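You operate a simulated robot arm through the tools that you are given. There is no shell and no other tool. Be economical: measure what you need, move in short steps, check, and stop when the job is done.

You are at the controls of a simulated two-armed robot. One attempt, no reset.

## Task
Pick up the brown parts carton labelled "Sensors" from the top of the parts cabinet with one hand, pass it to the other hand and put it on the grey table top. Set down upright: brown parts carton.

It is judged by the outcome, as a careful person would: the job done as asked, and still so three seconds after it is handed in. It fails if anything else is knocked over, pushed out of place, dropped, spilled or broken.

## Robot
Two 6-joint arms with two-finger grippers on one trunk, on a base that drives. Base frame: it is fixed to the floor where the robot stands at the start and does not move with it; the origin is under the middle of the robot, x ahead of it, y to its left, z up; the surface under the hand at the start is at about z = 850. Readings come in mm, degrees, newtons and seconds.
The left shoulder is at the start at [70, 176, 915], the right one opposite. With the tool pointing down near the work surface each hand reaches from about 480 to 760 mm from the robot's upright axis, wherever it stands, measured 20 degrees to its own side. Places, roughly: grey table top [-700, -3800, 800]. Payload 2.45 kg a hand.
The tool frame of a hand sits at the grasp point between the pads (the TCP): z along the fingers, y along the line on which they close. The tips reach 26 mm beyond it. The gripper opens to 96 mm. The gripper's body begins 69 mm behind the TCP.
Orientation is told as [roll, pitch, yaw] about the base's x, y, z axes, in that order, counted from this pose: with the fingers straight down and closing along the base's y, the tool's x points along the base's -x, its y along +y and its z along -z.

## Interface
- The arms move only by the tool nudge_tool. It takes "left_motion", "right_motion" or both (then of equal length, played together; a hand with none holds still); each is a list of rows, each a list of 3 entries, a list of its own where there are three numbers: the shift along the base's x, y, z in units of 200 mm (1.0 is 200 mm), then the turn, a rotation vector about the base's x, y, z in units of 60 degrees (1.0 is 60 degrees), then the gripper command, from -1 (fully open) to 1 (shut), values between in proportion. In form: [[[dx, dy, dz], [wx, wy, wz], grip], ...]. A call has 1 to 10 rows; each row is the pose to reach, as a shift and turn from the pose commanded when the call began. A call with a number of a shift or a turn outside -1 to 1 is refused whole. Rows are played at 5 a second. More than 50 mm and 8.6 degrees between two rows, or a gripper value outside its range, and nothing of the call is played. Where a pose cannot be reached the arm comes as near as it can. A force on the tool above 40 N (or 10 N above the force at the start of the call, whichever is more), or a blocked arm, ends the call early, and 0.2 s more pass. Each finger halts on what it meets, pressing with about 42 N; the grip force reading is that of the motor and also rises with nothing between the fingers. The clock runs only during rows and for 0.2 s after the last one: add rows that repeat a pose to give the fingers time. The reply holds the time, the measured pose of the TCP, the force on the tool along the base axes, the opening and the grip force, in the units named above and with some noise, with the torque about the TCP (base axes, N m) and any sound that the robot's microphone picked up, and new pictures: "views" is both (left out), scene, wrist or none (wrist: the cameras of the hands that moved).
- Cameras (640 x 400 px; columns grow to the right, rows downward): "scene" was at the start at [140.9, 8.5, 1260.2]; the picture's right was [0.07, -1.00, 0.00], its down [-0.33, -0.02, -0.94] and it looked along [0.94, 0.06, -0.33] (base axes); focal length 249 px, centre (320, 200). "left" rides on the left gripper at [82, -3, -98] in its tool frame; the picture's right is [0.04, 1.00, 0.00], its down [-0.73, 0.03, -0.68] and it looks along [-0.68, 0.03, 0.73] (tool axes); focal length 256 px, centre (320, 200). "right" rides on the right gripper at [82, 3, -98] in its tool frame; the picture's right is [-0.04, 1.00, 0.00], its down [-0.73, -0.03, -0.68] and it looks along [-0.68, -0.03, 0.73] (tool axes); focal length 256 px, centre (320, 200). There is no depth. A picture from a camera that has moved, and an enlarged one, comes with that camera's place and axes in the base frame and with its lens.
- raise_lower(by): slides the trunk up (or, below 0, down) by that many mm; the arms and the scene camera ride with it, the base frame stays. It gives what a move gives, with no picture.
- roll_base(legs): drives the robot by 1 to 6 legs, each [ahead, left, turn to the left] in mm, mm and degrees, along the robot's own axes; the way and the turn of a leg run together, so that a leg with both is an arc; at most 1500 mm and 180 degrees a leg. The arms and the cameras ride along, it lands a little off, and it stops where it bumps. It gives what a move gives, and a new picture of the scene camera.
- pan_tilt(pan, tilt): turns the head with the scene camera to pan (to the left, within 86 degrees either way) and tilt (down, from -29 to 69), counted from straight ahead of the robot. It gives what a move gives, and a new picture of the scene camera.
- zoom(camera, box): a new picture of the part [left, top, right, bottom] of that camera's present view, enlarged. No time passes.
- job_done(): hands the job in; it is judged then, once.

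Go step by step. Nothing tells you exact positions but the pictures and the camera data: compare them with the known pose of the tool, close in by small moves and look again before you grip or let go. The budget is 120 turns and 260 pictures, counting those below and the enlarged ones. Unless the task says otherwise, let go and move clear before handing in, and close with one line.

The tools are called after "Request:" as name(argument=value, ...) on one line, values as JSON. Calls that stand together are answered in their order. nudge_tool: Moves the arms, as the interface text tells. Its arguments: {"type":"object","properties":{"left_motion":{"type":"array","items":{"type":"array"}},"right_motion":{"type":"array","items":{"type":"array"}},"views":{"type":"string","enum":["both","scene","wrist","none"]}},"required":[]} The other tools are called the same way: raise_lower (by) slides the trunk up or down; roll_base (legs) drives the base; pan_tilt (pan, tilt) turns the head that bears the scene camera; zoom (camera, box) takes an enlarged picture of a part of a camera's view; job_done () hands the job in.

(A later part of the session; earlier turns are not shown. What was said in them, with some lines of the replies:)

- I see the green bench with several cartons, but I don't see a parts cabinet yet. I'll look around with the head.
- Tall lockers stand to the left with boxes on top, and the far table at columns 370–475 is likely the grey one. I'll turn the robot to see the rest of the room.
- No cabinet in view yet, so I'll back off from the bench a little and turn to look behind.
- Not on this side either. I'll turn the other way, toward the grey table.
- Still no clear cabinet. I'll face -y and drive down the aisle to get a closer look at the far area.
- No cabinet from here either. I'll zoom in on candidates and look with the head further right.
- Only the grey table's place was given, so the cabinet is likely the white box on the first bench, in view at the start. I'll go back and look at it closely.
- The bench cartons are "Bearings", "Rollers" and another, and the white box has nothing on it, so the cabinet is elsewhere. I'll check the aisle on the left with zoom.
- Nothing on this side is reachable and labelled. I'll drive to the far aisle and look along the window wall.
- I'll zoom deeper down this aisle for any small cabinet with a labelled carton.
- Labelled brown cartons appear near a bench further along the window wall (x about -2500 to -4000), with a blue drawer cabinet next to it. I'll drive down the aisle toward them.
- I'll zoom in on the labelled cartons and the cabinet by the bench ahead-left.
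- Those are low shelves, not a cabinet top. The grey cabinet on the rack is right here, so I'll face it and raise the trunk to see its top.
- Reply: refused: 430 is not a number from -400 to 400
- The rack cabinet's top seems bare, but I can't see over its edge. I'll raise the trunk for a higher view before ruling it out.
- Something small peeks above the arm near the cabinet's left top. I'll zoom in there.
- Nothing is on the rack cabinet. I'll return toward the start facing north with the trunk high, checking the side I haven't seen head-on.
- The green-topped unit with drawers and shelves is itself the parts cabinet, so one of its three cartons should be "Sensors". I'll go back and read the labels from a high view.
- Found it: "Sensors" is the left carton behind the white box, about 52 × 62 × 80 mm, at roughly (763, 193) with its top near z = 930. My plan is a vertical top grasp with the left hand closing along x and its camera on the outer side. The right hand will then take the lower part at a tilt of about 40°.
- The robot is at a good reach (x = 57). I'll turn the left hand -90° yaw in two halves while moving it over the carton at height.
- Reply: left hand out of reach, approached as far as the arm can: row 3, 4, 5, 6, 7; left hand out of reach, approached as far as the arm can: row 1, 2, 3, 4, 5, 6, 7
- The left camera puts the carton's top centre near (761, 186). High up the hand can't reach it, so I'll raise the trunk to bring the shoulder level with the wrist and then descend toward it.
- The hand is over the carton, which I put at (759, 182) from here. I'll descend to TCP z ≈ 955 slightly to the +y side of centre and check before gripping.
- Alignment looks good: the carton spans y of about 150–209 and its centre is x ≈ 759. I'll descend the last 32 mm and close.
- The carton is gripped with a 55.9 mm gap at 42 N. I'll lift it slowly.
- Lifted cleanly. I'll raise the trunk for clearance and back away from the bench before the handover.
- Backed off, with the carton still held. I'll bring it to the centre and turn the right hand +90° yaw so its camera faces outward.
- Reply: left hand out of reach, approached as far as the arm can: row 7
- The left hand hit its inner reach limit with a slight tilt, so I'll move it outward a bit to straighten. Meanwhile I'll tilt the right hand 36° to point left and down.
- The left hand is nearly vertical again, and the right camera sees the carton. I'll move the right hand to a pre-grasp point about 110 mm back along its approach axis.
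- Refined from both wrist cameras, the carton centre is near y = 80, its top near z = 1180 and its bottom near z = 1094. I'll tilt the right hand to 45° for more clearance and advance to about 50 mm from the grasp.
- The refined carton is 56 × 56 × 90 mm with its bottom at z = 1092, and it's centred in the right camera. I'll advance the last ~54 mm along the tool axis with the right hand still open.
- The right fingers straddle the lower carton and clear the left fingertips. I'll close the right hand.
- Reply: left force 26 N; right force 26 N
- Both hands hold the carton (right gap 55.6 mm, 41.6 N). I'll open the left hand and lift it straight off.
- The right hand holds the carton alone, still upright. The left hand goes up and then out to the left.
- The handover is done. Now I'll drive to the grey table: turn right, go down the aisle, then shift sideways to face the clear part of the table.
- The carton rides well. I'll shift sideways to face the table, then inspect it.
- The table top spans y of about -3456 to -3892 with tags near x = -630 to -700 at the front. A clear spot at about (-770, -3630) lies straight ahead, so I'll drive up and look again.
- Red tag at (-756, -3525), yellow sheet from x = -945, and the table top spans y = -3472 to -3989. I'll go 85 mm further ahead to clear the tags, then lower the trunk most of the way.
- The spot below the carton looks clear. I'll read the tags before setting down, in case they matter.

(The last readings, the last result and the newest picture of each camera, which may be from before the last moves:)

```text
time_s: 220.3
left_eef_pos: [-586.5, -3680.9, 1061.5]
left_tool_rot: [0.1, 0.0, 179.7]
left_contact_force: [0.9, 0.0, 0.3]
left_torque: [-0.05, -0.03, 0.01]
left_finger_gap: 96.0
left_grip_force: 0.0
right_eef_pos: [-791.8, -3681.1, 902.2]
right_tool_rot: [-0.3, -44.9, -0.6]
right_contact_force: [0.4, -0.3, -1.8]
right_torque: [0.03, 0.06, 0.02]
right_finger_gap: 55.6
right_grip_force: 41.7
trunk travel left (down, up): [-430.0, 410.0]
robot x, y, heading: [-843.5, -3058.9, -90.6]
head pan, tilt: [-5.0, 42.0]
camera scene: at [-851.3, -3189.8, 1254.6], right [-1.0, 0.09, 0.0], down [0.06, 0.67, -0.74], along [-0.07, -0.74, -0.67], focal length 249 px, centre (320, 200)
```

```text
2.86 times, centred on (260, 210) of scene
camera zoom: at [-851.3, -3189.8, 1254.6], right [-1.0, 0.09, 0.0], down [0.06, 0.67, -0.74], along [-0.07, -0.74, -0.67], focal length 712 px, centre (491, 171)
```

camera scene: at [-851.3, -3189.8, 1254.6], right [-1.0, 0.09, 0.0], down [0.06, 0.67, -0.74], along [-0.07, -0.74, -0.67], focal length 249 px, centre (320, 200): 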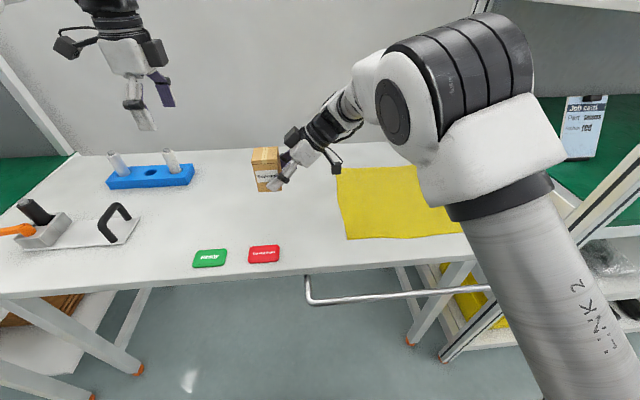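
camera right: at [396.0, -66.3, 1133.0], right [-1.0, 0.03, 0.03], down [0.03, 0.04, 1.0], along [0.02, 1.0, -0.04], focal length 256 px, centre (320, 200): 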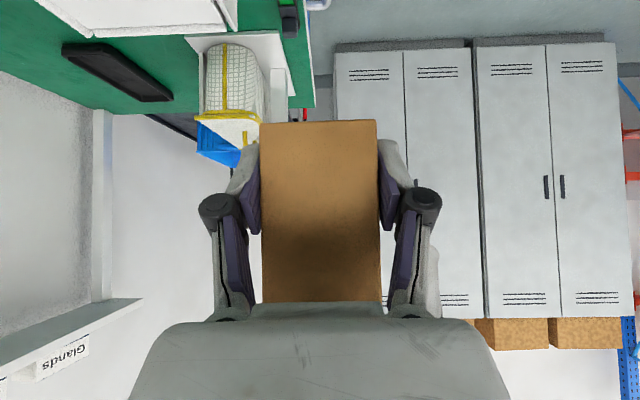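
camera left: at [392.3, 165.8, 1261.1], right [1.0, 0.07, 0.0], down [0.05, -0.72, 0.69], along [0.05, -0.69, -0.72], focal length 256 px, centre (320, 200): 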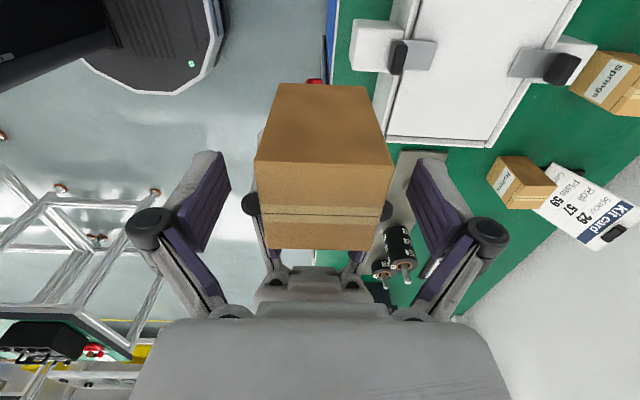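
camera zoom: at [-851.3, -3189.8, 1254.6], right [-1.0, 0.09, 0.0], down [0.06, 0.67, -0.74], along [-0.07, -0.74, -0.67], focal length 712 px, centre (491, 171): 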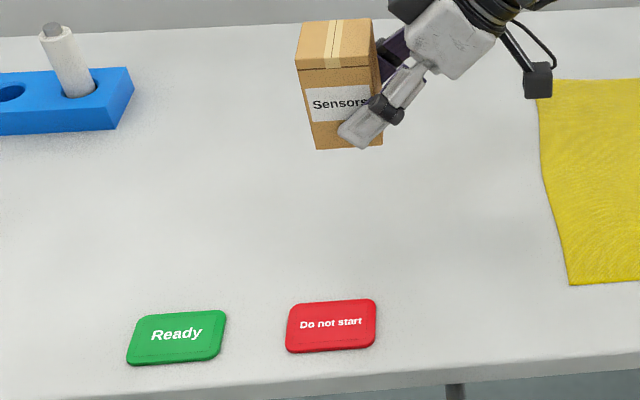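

The tags are just status cards. The carton bottom is at about z = 872, so I'll lower another 55 mm and look.

Request:
raise_lower(by=-55)

Request:
zoom(camera="scene", box=[220, 80, 380, 220])

Request:
zoom(camera="right", box=[160, 50, 480, 250])

```text
time_s: 221.2
left_eef_pos: [-586.7, -3681.4, 1007.0]
left_tool_rot: [0.2, 0.1, 179.7]
left_contact_force: [0.6, -0.1, 1.5]
left_torque: [0.0, -0.03, -0.02]
left_finger_gap: 96.1
left_grip_force: 0.1
right_eef_pos: [-791.9, -3680.8, 847.2]
right_tool_rot: [-0.4, -45.0, -0.5]
right_contact_force: [-1.0, -1.1, -1.2]
right_torque: [0.0, 0.03, 0.03]
right_finger_gap: 55.2
right_grip_force: 42.2
trunk travel left (down, up): [-375.0, 465.0]
robot x, y, heading: [-843.0, -3063.6, -90.5]
head pan, tilt: [-5.0, 42.0]
```

```text
2.86 times, centred on (300, 150) of scene
camera zoom: at [-851.4, -3189.4, 1199.8], right [-1.0, 0.09, 0.0], down [0.06, 0.67, -0.74], along [-0.07, -0.74, -0.67], focal length 712 px, centre (377, 343)
```

zoom: 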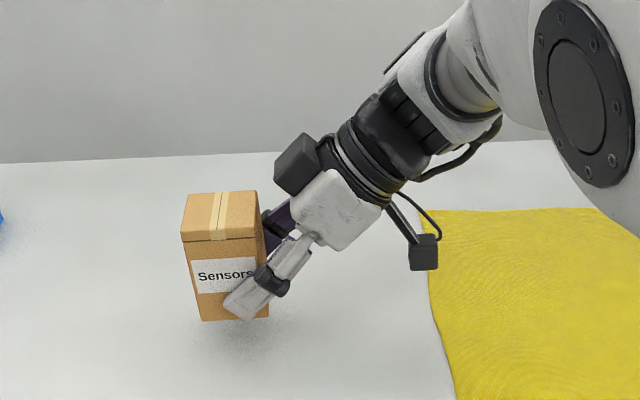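

```text
2.00 times, centred on (320, 150) of right
camera zoom: at [-919.6, -3675.5, 858.3], right [0.04, 1.0, 0.02], down [0.04, -0.03, 1.0], along [1.0, -0.04, -0.04], focal length 512 px, centre (320, 300)
```

zoom: 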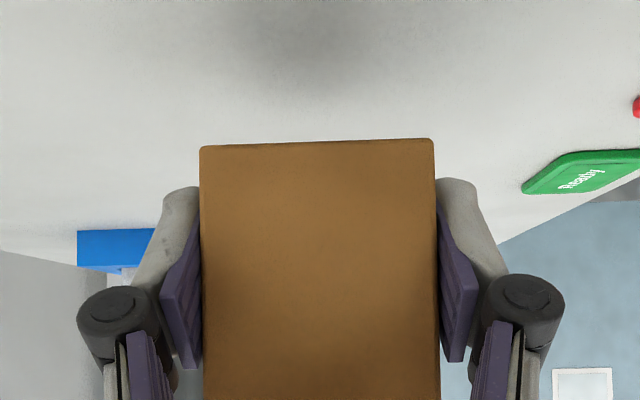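

The carton hangs about 15 mm above the table and the camera stalk is clear. I'll lower the last bit in small arm steps and watch the force.

Request:
nudge_tool(right_motion=[[[0, 0, -0.02], [0, 0, 0], 1], [[0, 0, -0.04], [0, 0, 0], 1], [[0, 0, -0.055], [0, 0, 0], 1], [[0, 0, -0.065], [0, 0, 0], 1], [[0, 0, -0.065], [0, 0, 0], 1]], views="wrist")

Request:
zoom(camera="scene", box=[220, 80, 380, 220])

```text
time_s: 222.4
left_eef_pos: [-586.6, -3682.1, 1007.2]
left_tool_rot: [0.1, 0.0, 179.7]
left_contact_force: [0.3, -0.1, 0.2]
left_torque: [0.01, -0.03, -0.02]
left_finger_gap: 96.0
left_grip_force: 0.0
right_eef_pos: [-792.5, -3682.1, 834.4]
right_tool_rot: [-0.2, -45.0, -0.7]
right_contact_force: [-0.5, 0.2, -0.5]
right_torque: [0.01, 0.03, -0.01]
right_finger_gap: 55.2
right_grip_force: 41.5
trunk travel left (down, up): [-375.0, 465.0]
robot x, y, heading: [-840.1, -3059.8, -90.3]
head pan, tilt: [-5.0, 42.0]
camera right: at [-919.7, -3675.5, 844.9], right [0.04, 1.0, 0.03], down [0.04, -0.03, 1.0], along [1.0, -0.04, -0.04], focal length 256 px, centre (320, 200)
```

right: 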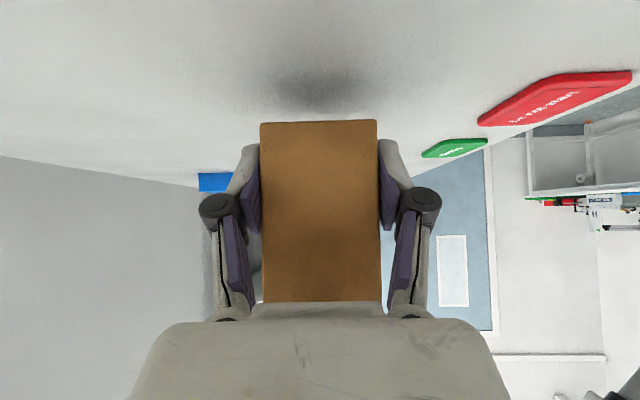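

```text
2.86 times, centred on (300, 150) of scene
camera zoom: at [-851.3, -3189.7, 1199.7], right [-1.0, 0.09, 0.0], down [0.06, 0.67, -0.74], along [-0.07, -0.74, -0.67], focal length 712 px, centre (377, 343)
```

zoom: 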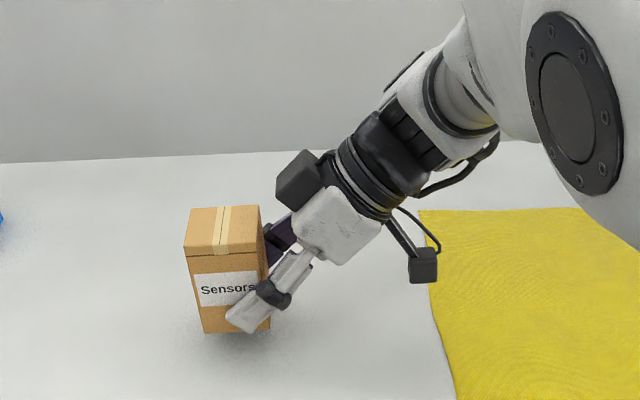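

There's no contact yet, a few mm to go. I'll continue in 1–2 mm steps.

Request:
nudge_tool(right_motion=[[[0, 0, -0.008], [0, 0, 0], 1], [[0, 0, -0.016], [0, 0, 0], 1], [[0, 0, -0.02], [0, 0, 0], 1], [[0, 0, -0.02], [0, 0, 0], 1]], views="none")

Request:
zoom(camera="right", box=[200, 50, 440, 200])

```text
time_s: 223.4
left_eef_pos: [-586.7, -3681.6, 1007.1]
left_tool_rot: [0.2, 0.0, 179.7]
left_contact_force: [0.3, 0.1, -0.5]
left_torque: [-0.01, -0.03, 0.0]
left_finger_gap: 96.3
left_grip_force: 0.1
right_eef_pos: [-791.6, -3681.8, 830.1]
right_tool_rot: [-0.2, -45.0, -0.6]
right_contact_force: [0.1, -0.3, -1.5]
right_torque: [0.0, 0.03, 0.03]
right_finger_gap: 55.3
right_grip_force: 42.0
trunk travel left (down, up): [-375.0, 465.0]
robot x, y, heading: [-840.3, -3056.1, -90.1]
head pan, tilt: [-5.0, 42.0]
```

```text
2.67 times, centred on (320, 125) of right
camera zoom: at [-919.5, -3675.6, 841.1], right [0.04, 1.0, 0.03], down [0.04, -0.03, 1.0], along [1.0, -0.04, -0.04], focal length 683 px, centre (320, 400)
```

zoom: 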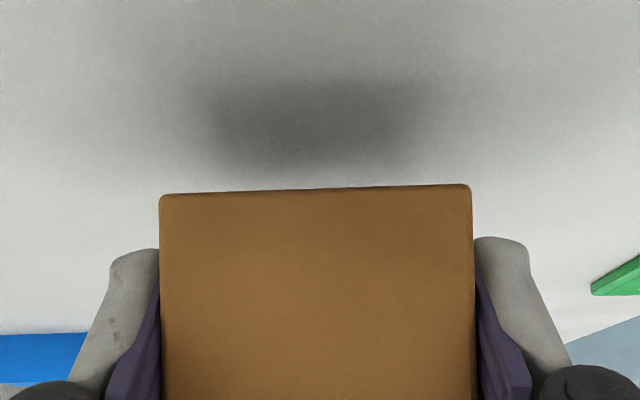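

The shadow still shows a gap. I'll go on down in 1 mm steps, up to 5 mm.

Request:
nudge_tool(right_motion=[[[0, 0, -0.005], [0, 0, 0], 1], [[0, 0, -0.01], [0, 0, 0], 1], [[0, 0, -0.015], [0, 0, 0], 1], [[0, 0, -0.02], [0, 0, 0], 1], [[0, 0, -0.025], [0, 0, 0], 1], [[0, 0, -0.025], [0, 0, 0], 1]], views="none")

Request:
zoom(camera="right", box=[200, 50, 440, 200])

```text
time_s: 224.8
left_eef_pos: [-585.8, -3680.8, 1006.6]
left_tool_rot: [0.1, 0.0, 179.7]
left_contact_force: [-0.1, 0.2, -0.5]
left_torque: [0.01, -0.01, -0.03]
left_finger_gap: 95.7
left_grip_force: 0.2
right_eef_pos: [-791.7, -3682.5, 824.2]
right_tool_rot: [-0.2, -45.0, -0.6]
right_contact_force: [0.0, -0.5, -1.7]
right_torque: [0.0, 0.02, 0.02]
right_finger_gap: 55.6
right_grip_force: 42.2
trunk travel left (down, up): [-375.0, 465.0]
robot x, y, heading: [-840.7, -3061.2, -90.3]
head pan, tilt: [-5.0, 42.0]
```

```text
2.67 times, centred on (320, 125) of right
camera zoom: at [-919.5, -3675.5, 835.8], right [0.04, 1.0, 0.03], down [0.04, -0.03, 1.0], along [1.0, -0.04, -0.04], focal length 683 px, centre (320, 400)
```

zoom: 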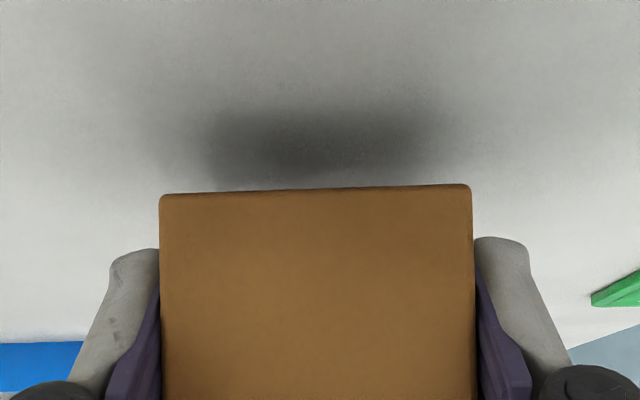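

It's still above the table. I'll keep going down by 1 mm steps.

Request:
nudge_tool(right_motion=[[[0, 0, -0.005], [0, 0, 0], 1], [[0, 0, -0.01], [0, 0, 0], 1], [[0, 0, -0.015], [0, 0, 0], 1], [[0, 0, -0.02], [0, 0, 0], 1], [[0, 0, -0.025], [0, 0, 0], 1], [[0, 0, -0.025], [0, 0, 0], 1]], views="none")

Request:
zoom(camera="right", box=[200, 50, 440, 200])

```text
time_s: 226.2
left_eef_pos: [-586.7, -3681.3, 1007.8]
left_tool_rot: [0.1, 0.0, 179.8]
left_contact_force: [0.3, -0.9, 0.3]
left_torque: [-0.02, 0.02, -0.01]
left_finger_gap: 96.1
left_grip_force: 0.1
right_eef_pos: [-792.9, -3682.6, 820.2]
right_tool_rot: [-0.4, -45.0, -0.6]
right_contact_force: [0.5, -0.5, -2.4]
right_torque: [0.0, 0.03, 0.01]
right_finger_gap: 55.1
right_grip_force: 42.0
trunk travel left (down, up): [-375.0, 465.0]
robot x, y, heading: [-839.2, -3057.5, -90.2]
head pan, tilt: [-5.0, 42.0]
```

```text
2.67 times, centred on (320, 125) of right
camera zoom: at [-919.6, -3675.7, 831.0], right [0.04, 1.0, 0.03], down [0.04, -0.03, 1.0], along [1.0, -0.04, -0.04], focal length 683 px, centre (320, 400)
```

zoom: 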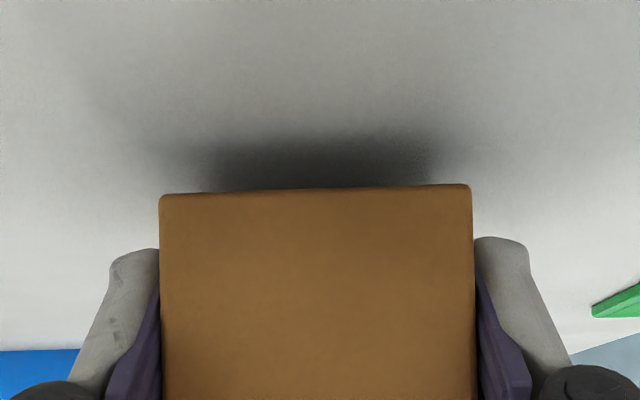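

The shadow is closing in. I'd estimate about 8–10 mm left, so I'll continue.

Request:
nudge_tool(right_motion=[[[0, 0, -0.007], [0, 0, 0], 1], [[0, 0, -0.014], [0, 0, 0], 1], [[0, 0, -0.021], [0, 0, 0], 1], [[0, 0, -0.028], [0, 0, 0], 1], [[0, 0, -0.035], [0, 0, 0], 1], [[0, 0, -0.035], [0, 0, 0], 1]], views="none")

Request:
zoom(camera="right", box=[200, 50, 440, 200])

```text
time_s: 227.6
left_eef_pos: [-587.4, -3681.1, 1005.7]
left_tool_rot: [0.0, 0.1, 179.6]
left_contact_force: [0.0, -0.1, -0.3]
left_torque: [0.03, -0.01, 0.02]
left_finger_gap: 96.2
left_grip_force: 0.0
right_eef_pos: [-791.6, -3681.3, 813.0]
right_tool_rot: [-0.1, -45.0, -0.6]
right_contact_force: [-0.1, -0.5, -2.0]
right_torque: [-0.03, 0.01, -0.03]
right_finger_gap: 55.3
right_grip_force: 42.3
trunk travel left (down, up): [-375.0, 465.0]
robot x, y, heading: [-839.0, -3055.7, -90.5]
head pan, tilt: [-5.0, 42.0]
```

```text
2.67 times, centred on (320, 125) of right
camera zoom: at [-919.5, -3675.4, 824.2], right [0.04, 1.0, 0.03], down [0.04, -0.03, 1.0], along [1.0, -0.04, -0.04], focal length 683 px, centre (320, 400)
```

zoom: 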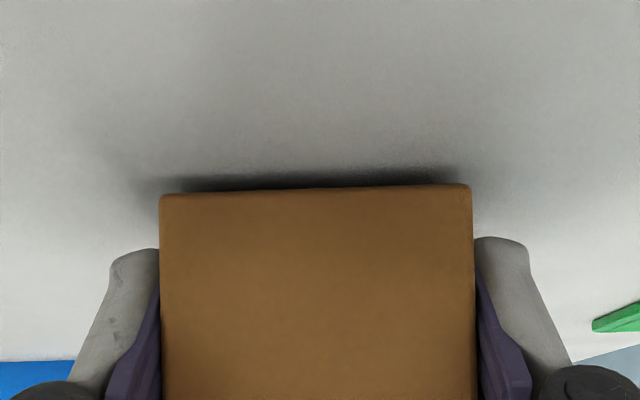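

Nearly there: the shadow is now a thin line. I'll take 1 mm steps until contact.

Request:
nudge_tool(right_motion=[[[0, 0, -0.005], [0, 0, 0], 1], [[0, 0, -0.01], [0, 0, 0], 1], [[0, 0, -0.015], [0, 0, 0], 1], [[0, 0, -0.015], [0, 0, 0], 1]], views="none")

Request:
zoom(camera="right", box=[200, 50, 440, 200])

```text
time_s: 228.6
left_eef_pos: [-587.0, -3681.0, 1007.0]
left_tool_rot: [0.1, 0.0, 179.5]
left_contact_force: [-0.8, 0.2, -0.8]
left_torque: [-0.01, 0.02, -0.02]
left_finger_gap: 95.9
left_grip_force: 0.0
right_eef_pos: [-791.2, -3680.8, 811.3]
right_tool_rot: [-0.4, -45.1, -0.5]
right_contact_force: [0.7, -2.7, 7.4]
right_torque: [-0.08, -0.34, -0.17]
right_finger_gap: 55.5
right_grip_force: 41.9
trunk travel left (down, up): [-375.0, 465.0]
robot x, y, heading: [-839.3, -3055.1, -90.3]
head pan, tilt: [-5.0, 42.0]
```

```text
2.67 times, centred on (320, 125) of right
camera zoom: at [-919.4, -3675.4, 822.2], right [0.04, 1.0, 0.02], down [0.04, -0.03, 1.0], along [1.0, -0.04, -0.04], focal length 683 px, centre (320, 400)
```

zoom: 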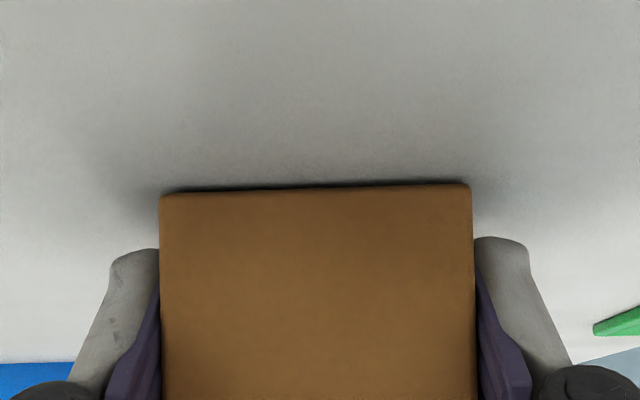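

Contact felt (about 9 N up) and the carton sits flat. I'll release it gently.

Request:
nudge_tool(right_motion=[[[0, 0, 0], [0, 0, 0], 0.2], [[0, 0, 0], [0, 0, 0], -0.2], [[0, 0, 0], [0, 0, 0], -0.6], [[0, 0, 0], [0, 0, 0], -1], [[0, 0, 0], [0, 0, 0], -1], [[0, 0, 0], [0, 0, 0], -1]], views="both")

```text
time_s: 230.0
left_eef_pos: [-587.0, -3681.6, 1006.9]
left_tool_rot: [0.1, 0.0, 179.7]
left_contact_force: [0.3, 0.6, 0.2]
left_torque: [-0.04, 0.0, 0.0]
left_finger_gap: 96.0
left_grip_force: 0.0
right_eef_pos: [-791.8, -3681.2, 809.8]
right_tool_rot: [-0.3, -45.0, -0.6]
right_contact_force: [0.7, 0.1, 0.6]
right_torque: [0.0, -0.01, 0.03]
right_finger_gap: 95.8
right_grip_force: 0.0
trunk travel left (down, up): [-375.0, 465.0]
robot x, y, heading: [-841.8, -3059.1, -90.2]
head pan, tilt: [-5.0, 42.0]
camera scene: at [-851.3, -3189.5, 1199.7], right [-1.0, 0.09, 0.0], down [0.06, 0.67, -0.74], along [-0.07, -0.74, -0.67], focal length 249 px, centre (320, 200)
camera right: at [-919.3, -3675.4, 821.3], right [0.04, 1.0, 0.03], down [0.04, -0.03, 1.0], along [1.0, -0.04, -0.04], focal length 256 px, centre (320, 200)
```

scene: 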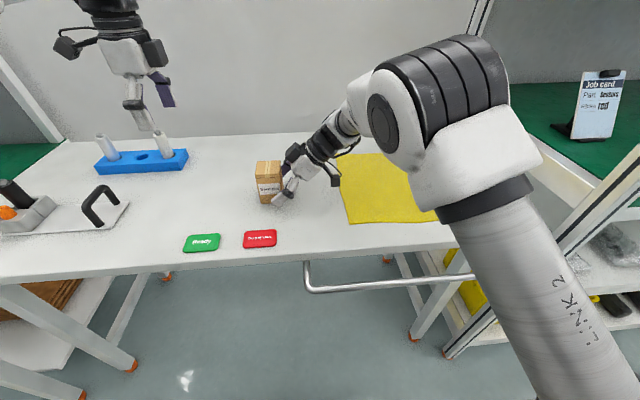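
right: 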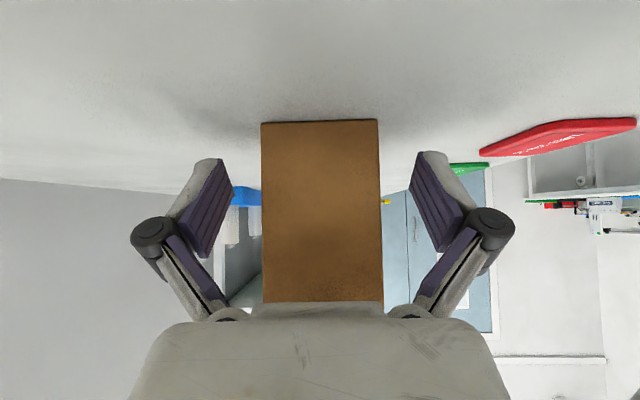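

Released, and the carton stands upright on its own. I'll withdraw the right hand back along its axis and then up.

Request:
nudge_tool(right_motion=[[[-0.06, 0, 0.06], [0, 0, 0], -1], [[-0.16, 0, 0.16], [0, 0, 0], -1], [[-0.28, 0, 0.28], [0, 0, 0], -1], [[-0.4, 0, 0.4], [0, 0, 0], -1], [[-0.5, 0, 0.55], [0, 0, 0], -1], [[-0.55, 0, 0.75], [0, 0, 0], -1], [[-0.55, 0, 0.9], [0, 0, 0], -1]], views="both")

Request:
zoom(camera="scene", box=[180, 120, 340, 260])

```text
time_s: 231.6
left_eef_pos: [-586.9, -3680.7, 1007.2]
left_tool_rot: [0.1, 0.0, 179.7]
left_contact_force: [0.2, 0.0, -0.1]
left_torque: [-0.01, 0.0, -0.02]
left_finger_gap: 95.6
left_grip_force: 0.1
right_eef_pos: [-901.2, -3680.9, 991.9]
right_tool_rot: [-0.3, -45.0, -0.5]
right_contact_force: [0.3, -0.5, -0.1]
right_torque: [-0.01, -0.03, -0.02]
right_finger_gap: 96.0
right_grip_force: 0.1
trunk travel left (down, up): [-375.0, 465.0]
robot x, y, heading: [-838.5, -3058.4, -90.3]
head pan, tilt: [-5.0, 42.0]
camera scene: at [-851.2, -3189.1, 1199.7], right [-1.0, 0.09, 0.0], down [0.06, 0.67, -0.74], along [-0.07, -0.74, -0.67], focal length 249 px, centre (320, 200)
camera right: at [-1029.2, -3676.0, 1002.1], right [0.04, 1.0, 0.02], down [0.04, -0.03, 1.0], along [1.0, -0.04, -0.04], focal length 256 px, centre (320, 200)
```

scene: 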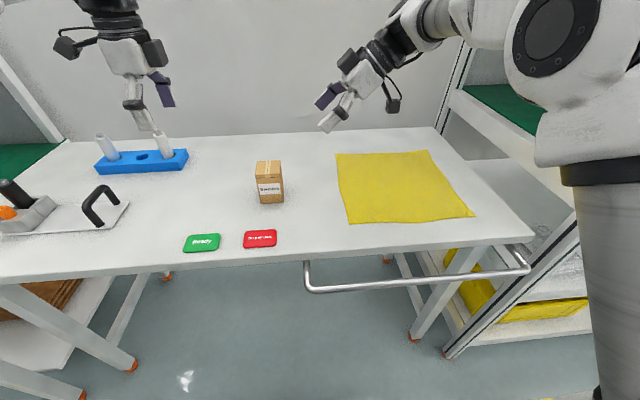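
right: 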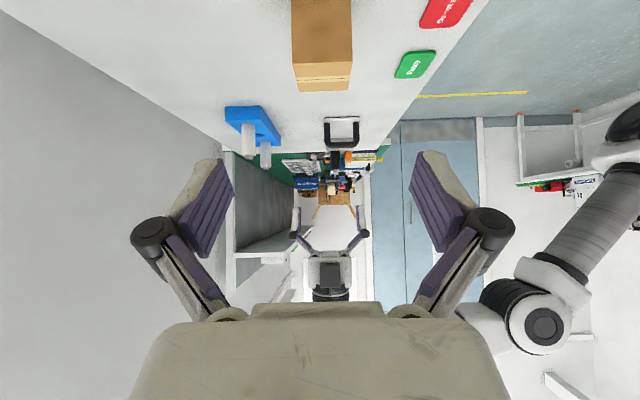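

```text
2.86 times, centred on (260, 190) of scene
camera zoom: at [-851.2, -3189.1, 1199.7], right [-1.0, 0.09, 0.0], down [0.06, 0.67, -0.74], along [-0.07, -0.74, -0.67], focal length 712 px, centre (491, 229)
```

zoom: 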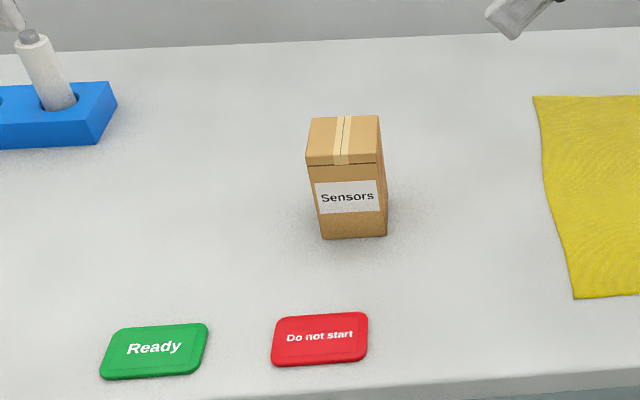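

The "Sensors" carton stands upright on the grey table top, both hands are open and clear, and nothing else was moved. I'm handing the job in.

Request:
job_done()

```text
The job is handed in.
```

The "Sensors" carton was picked up with the left hand, passed to the right hand, and is standing upright on the grey table top.
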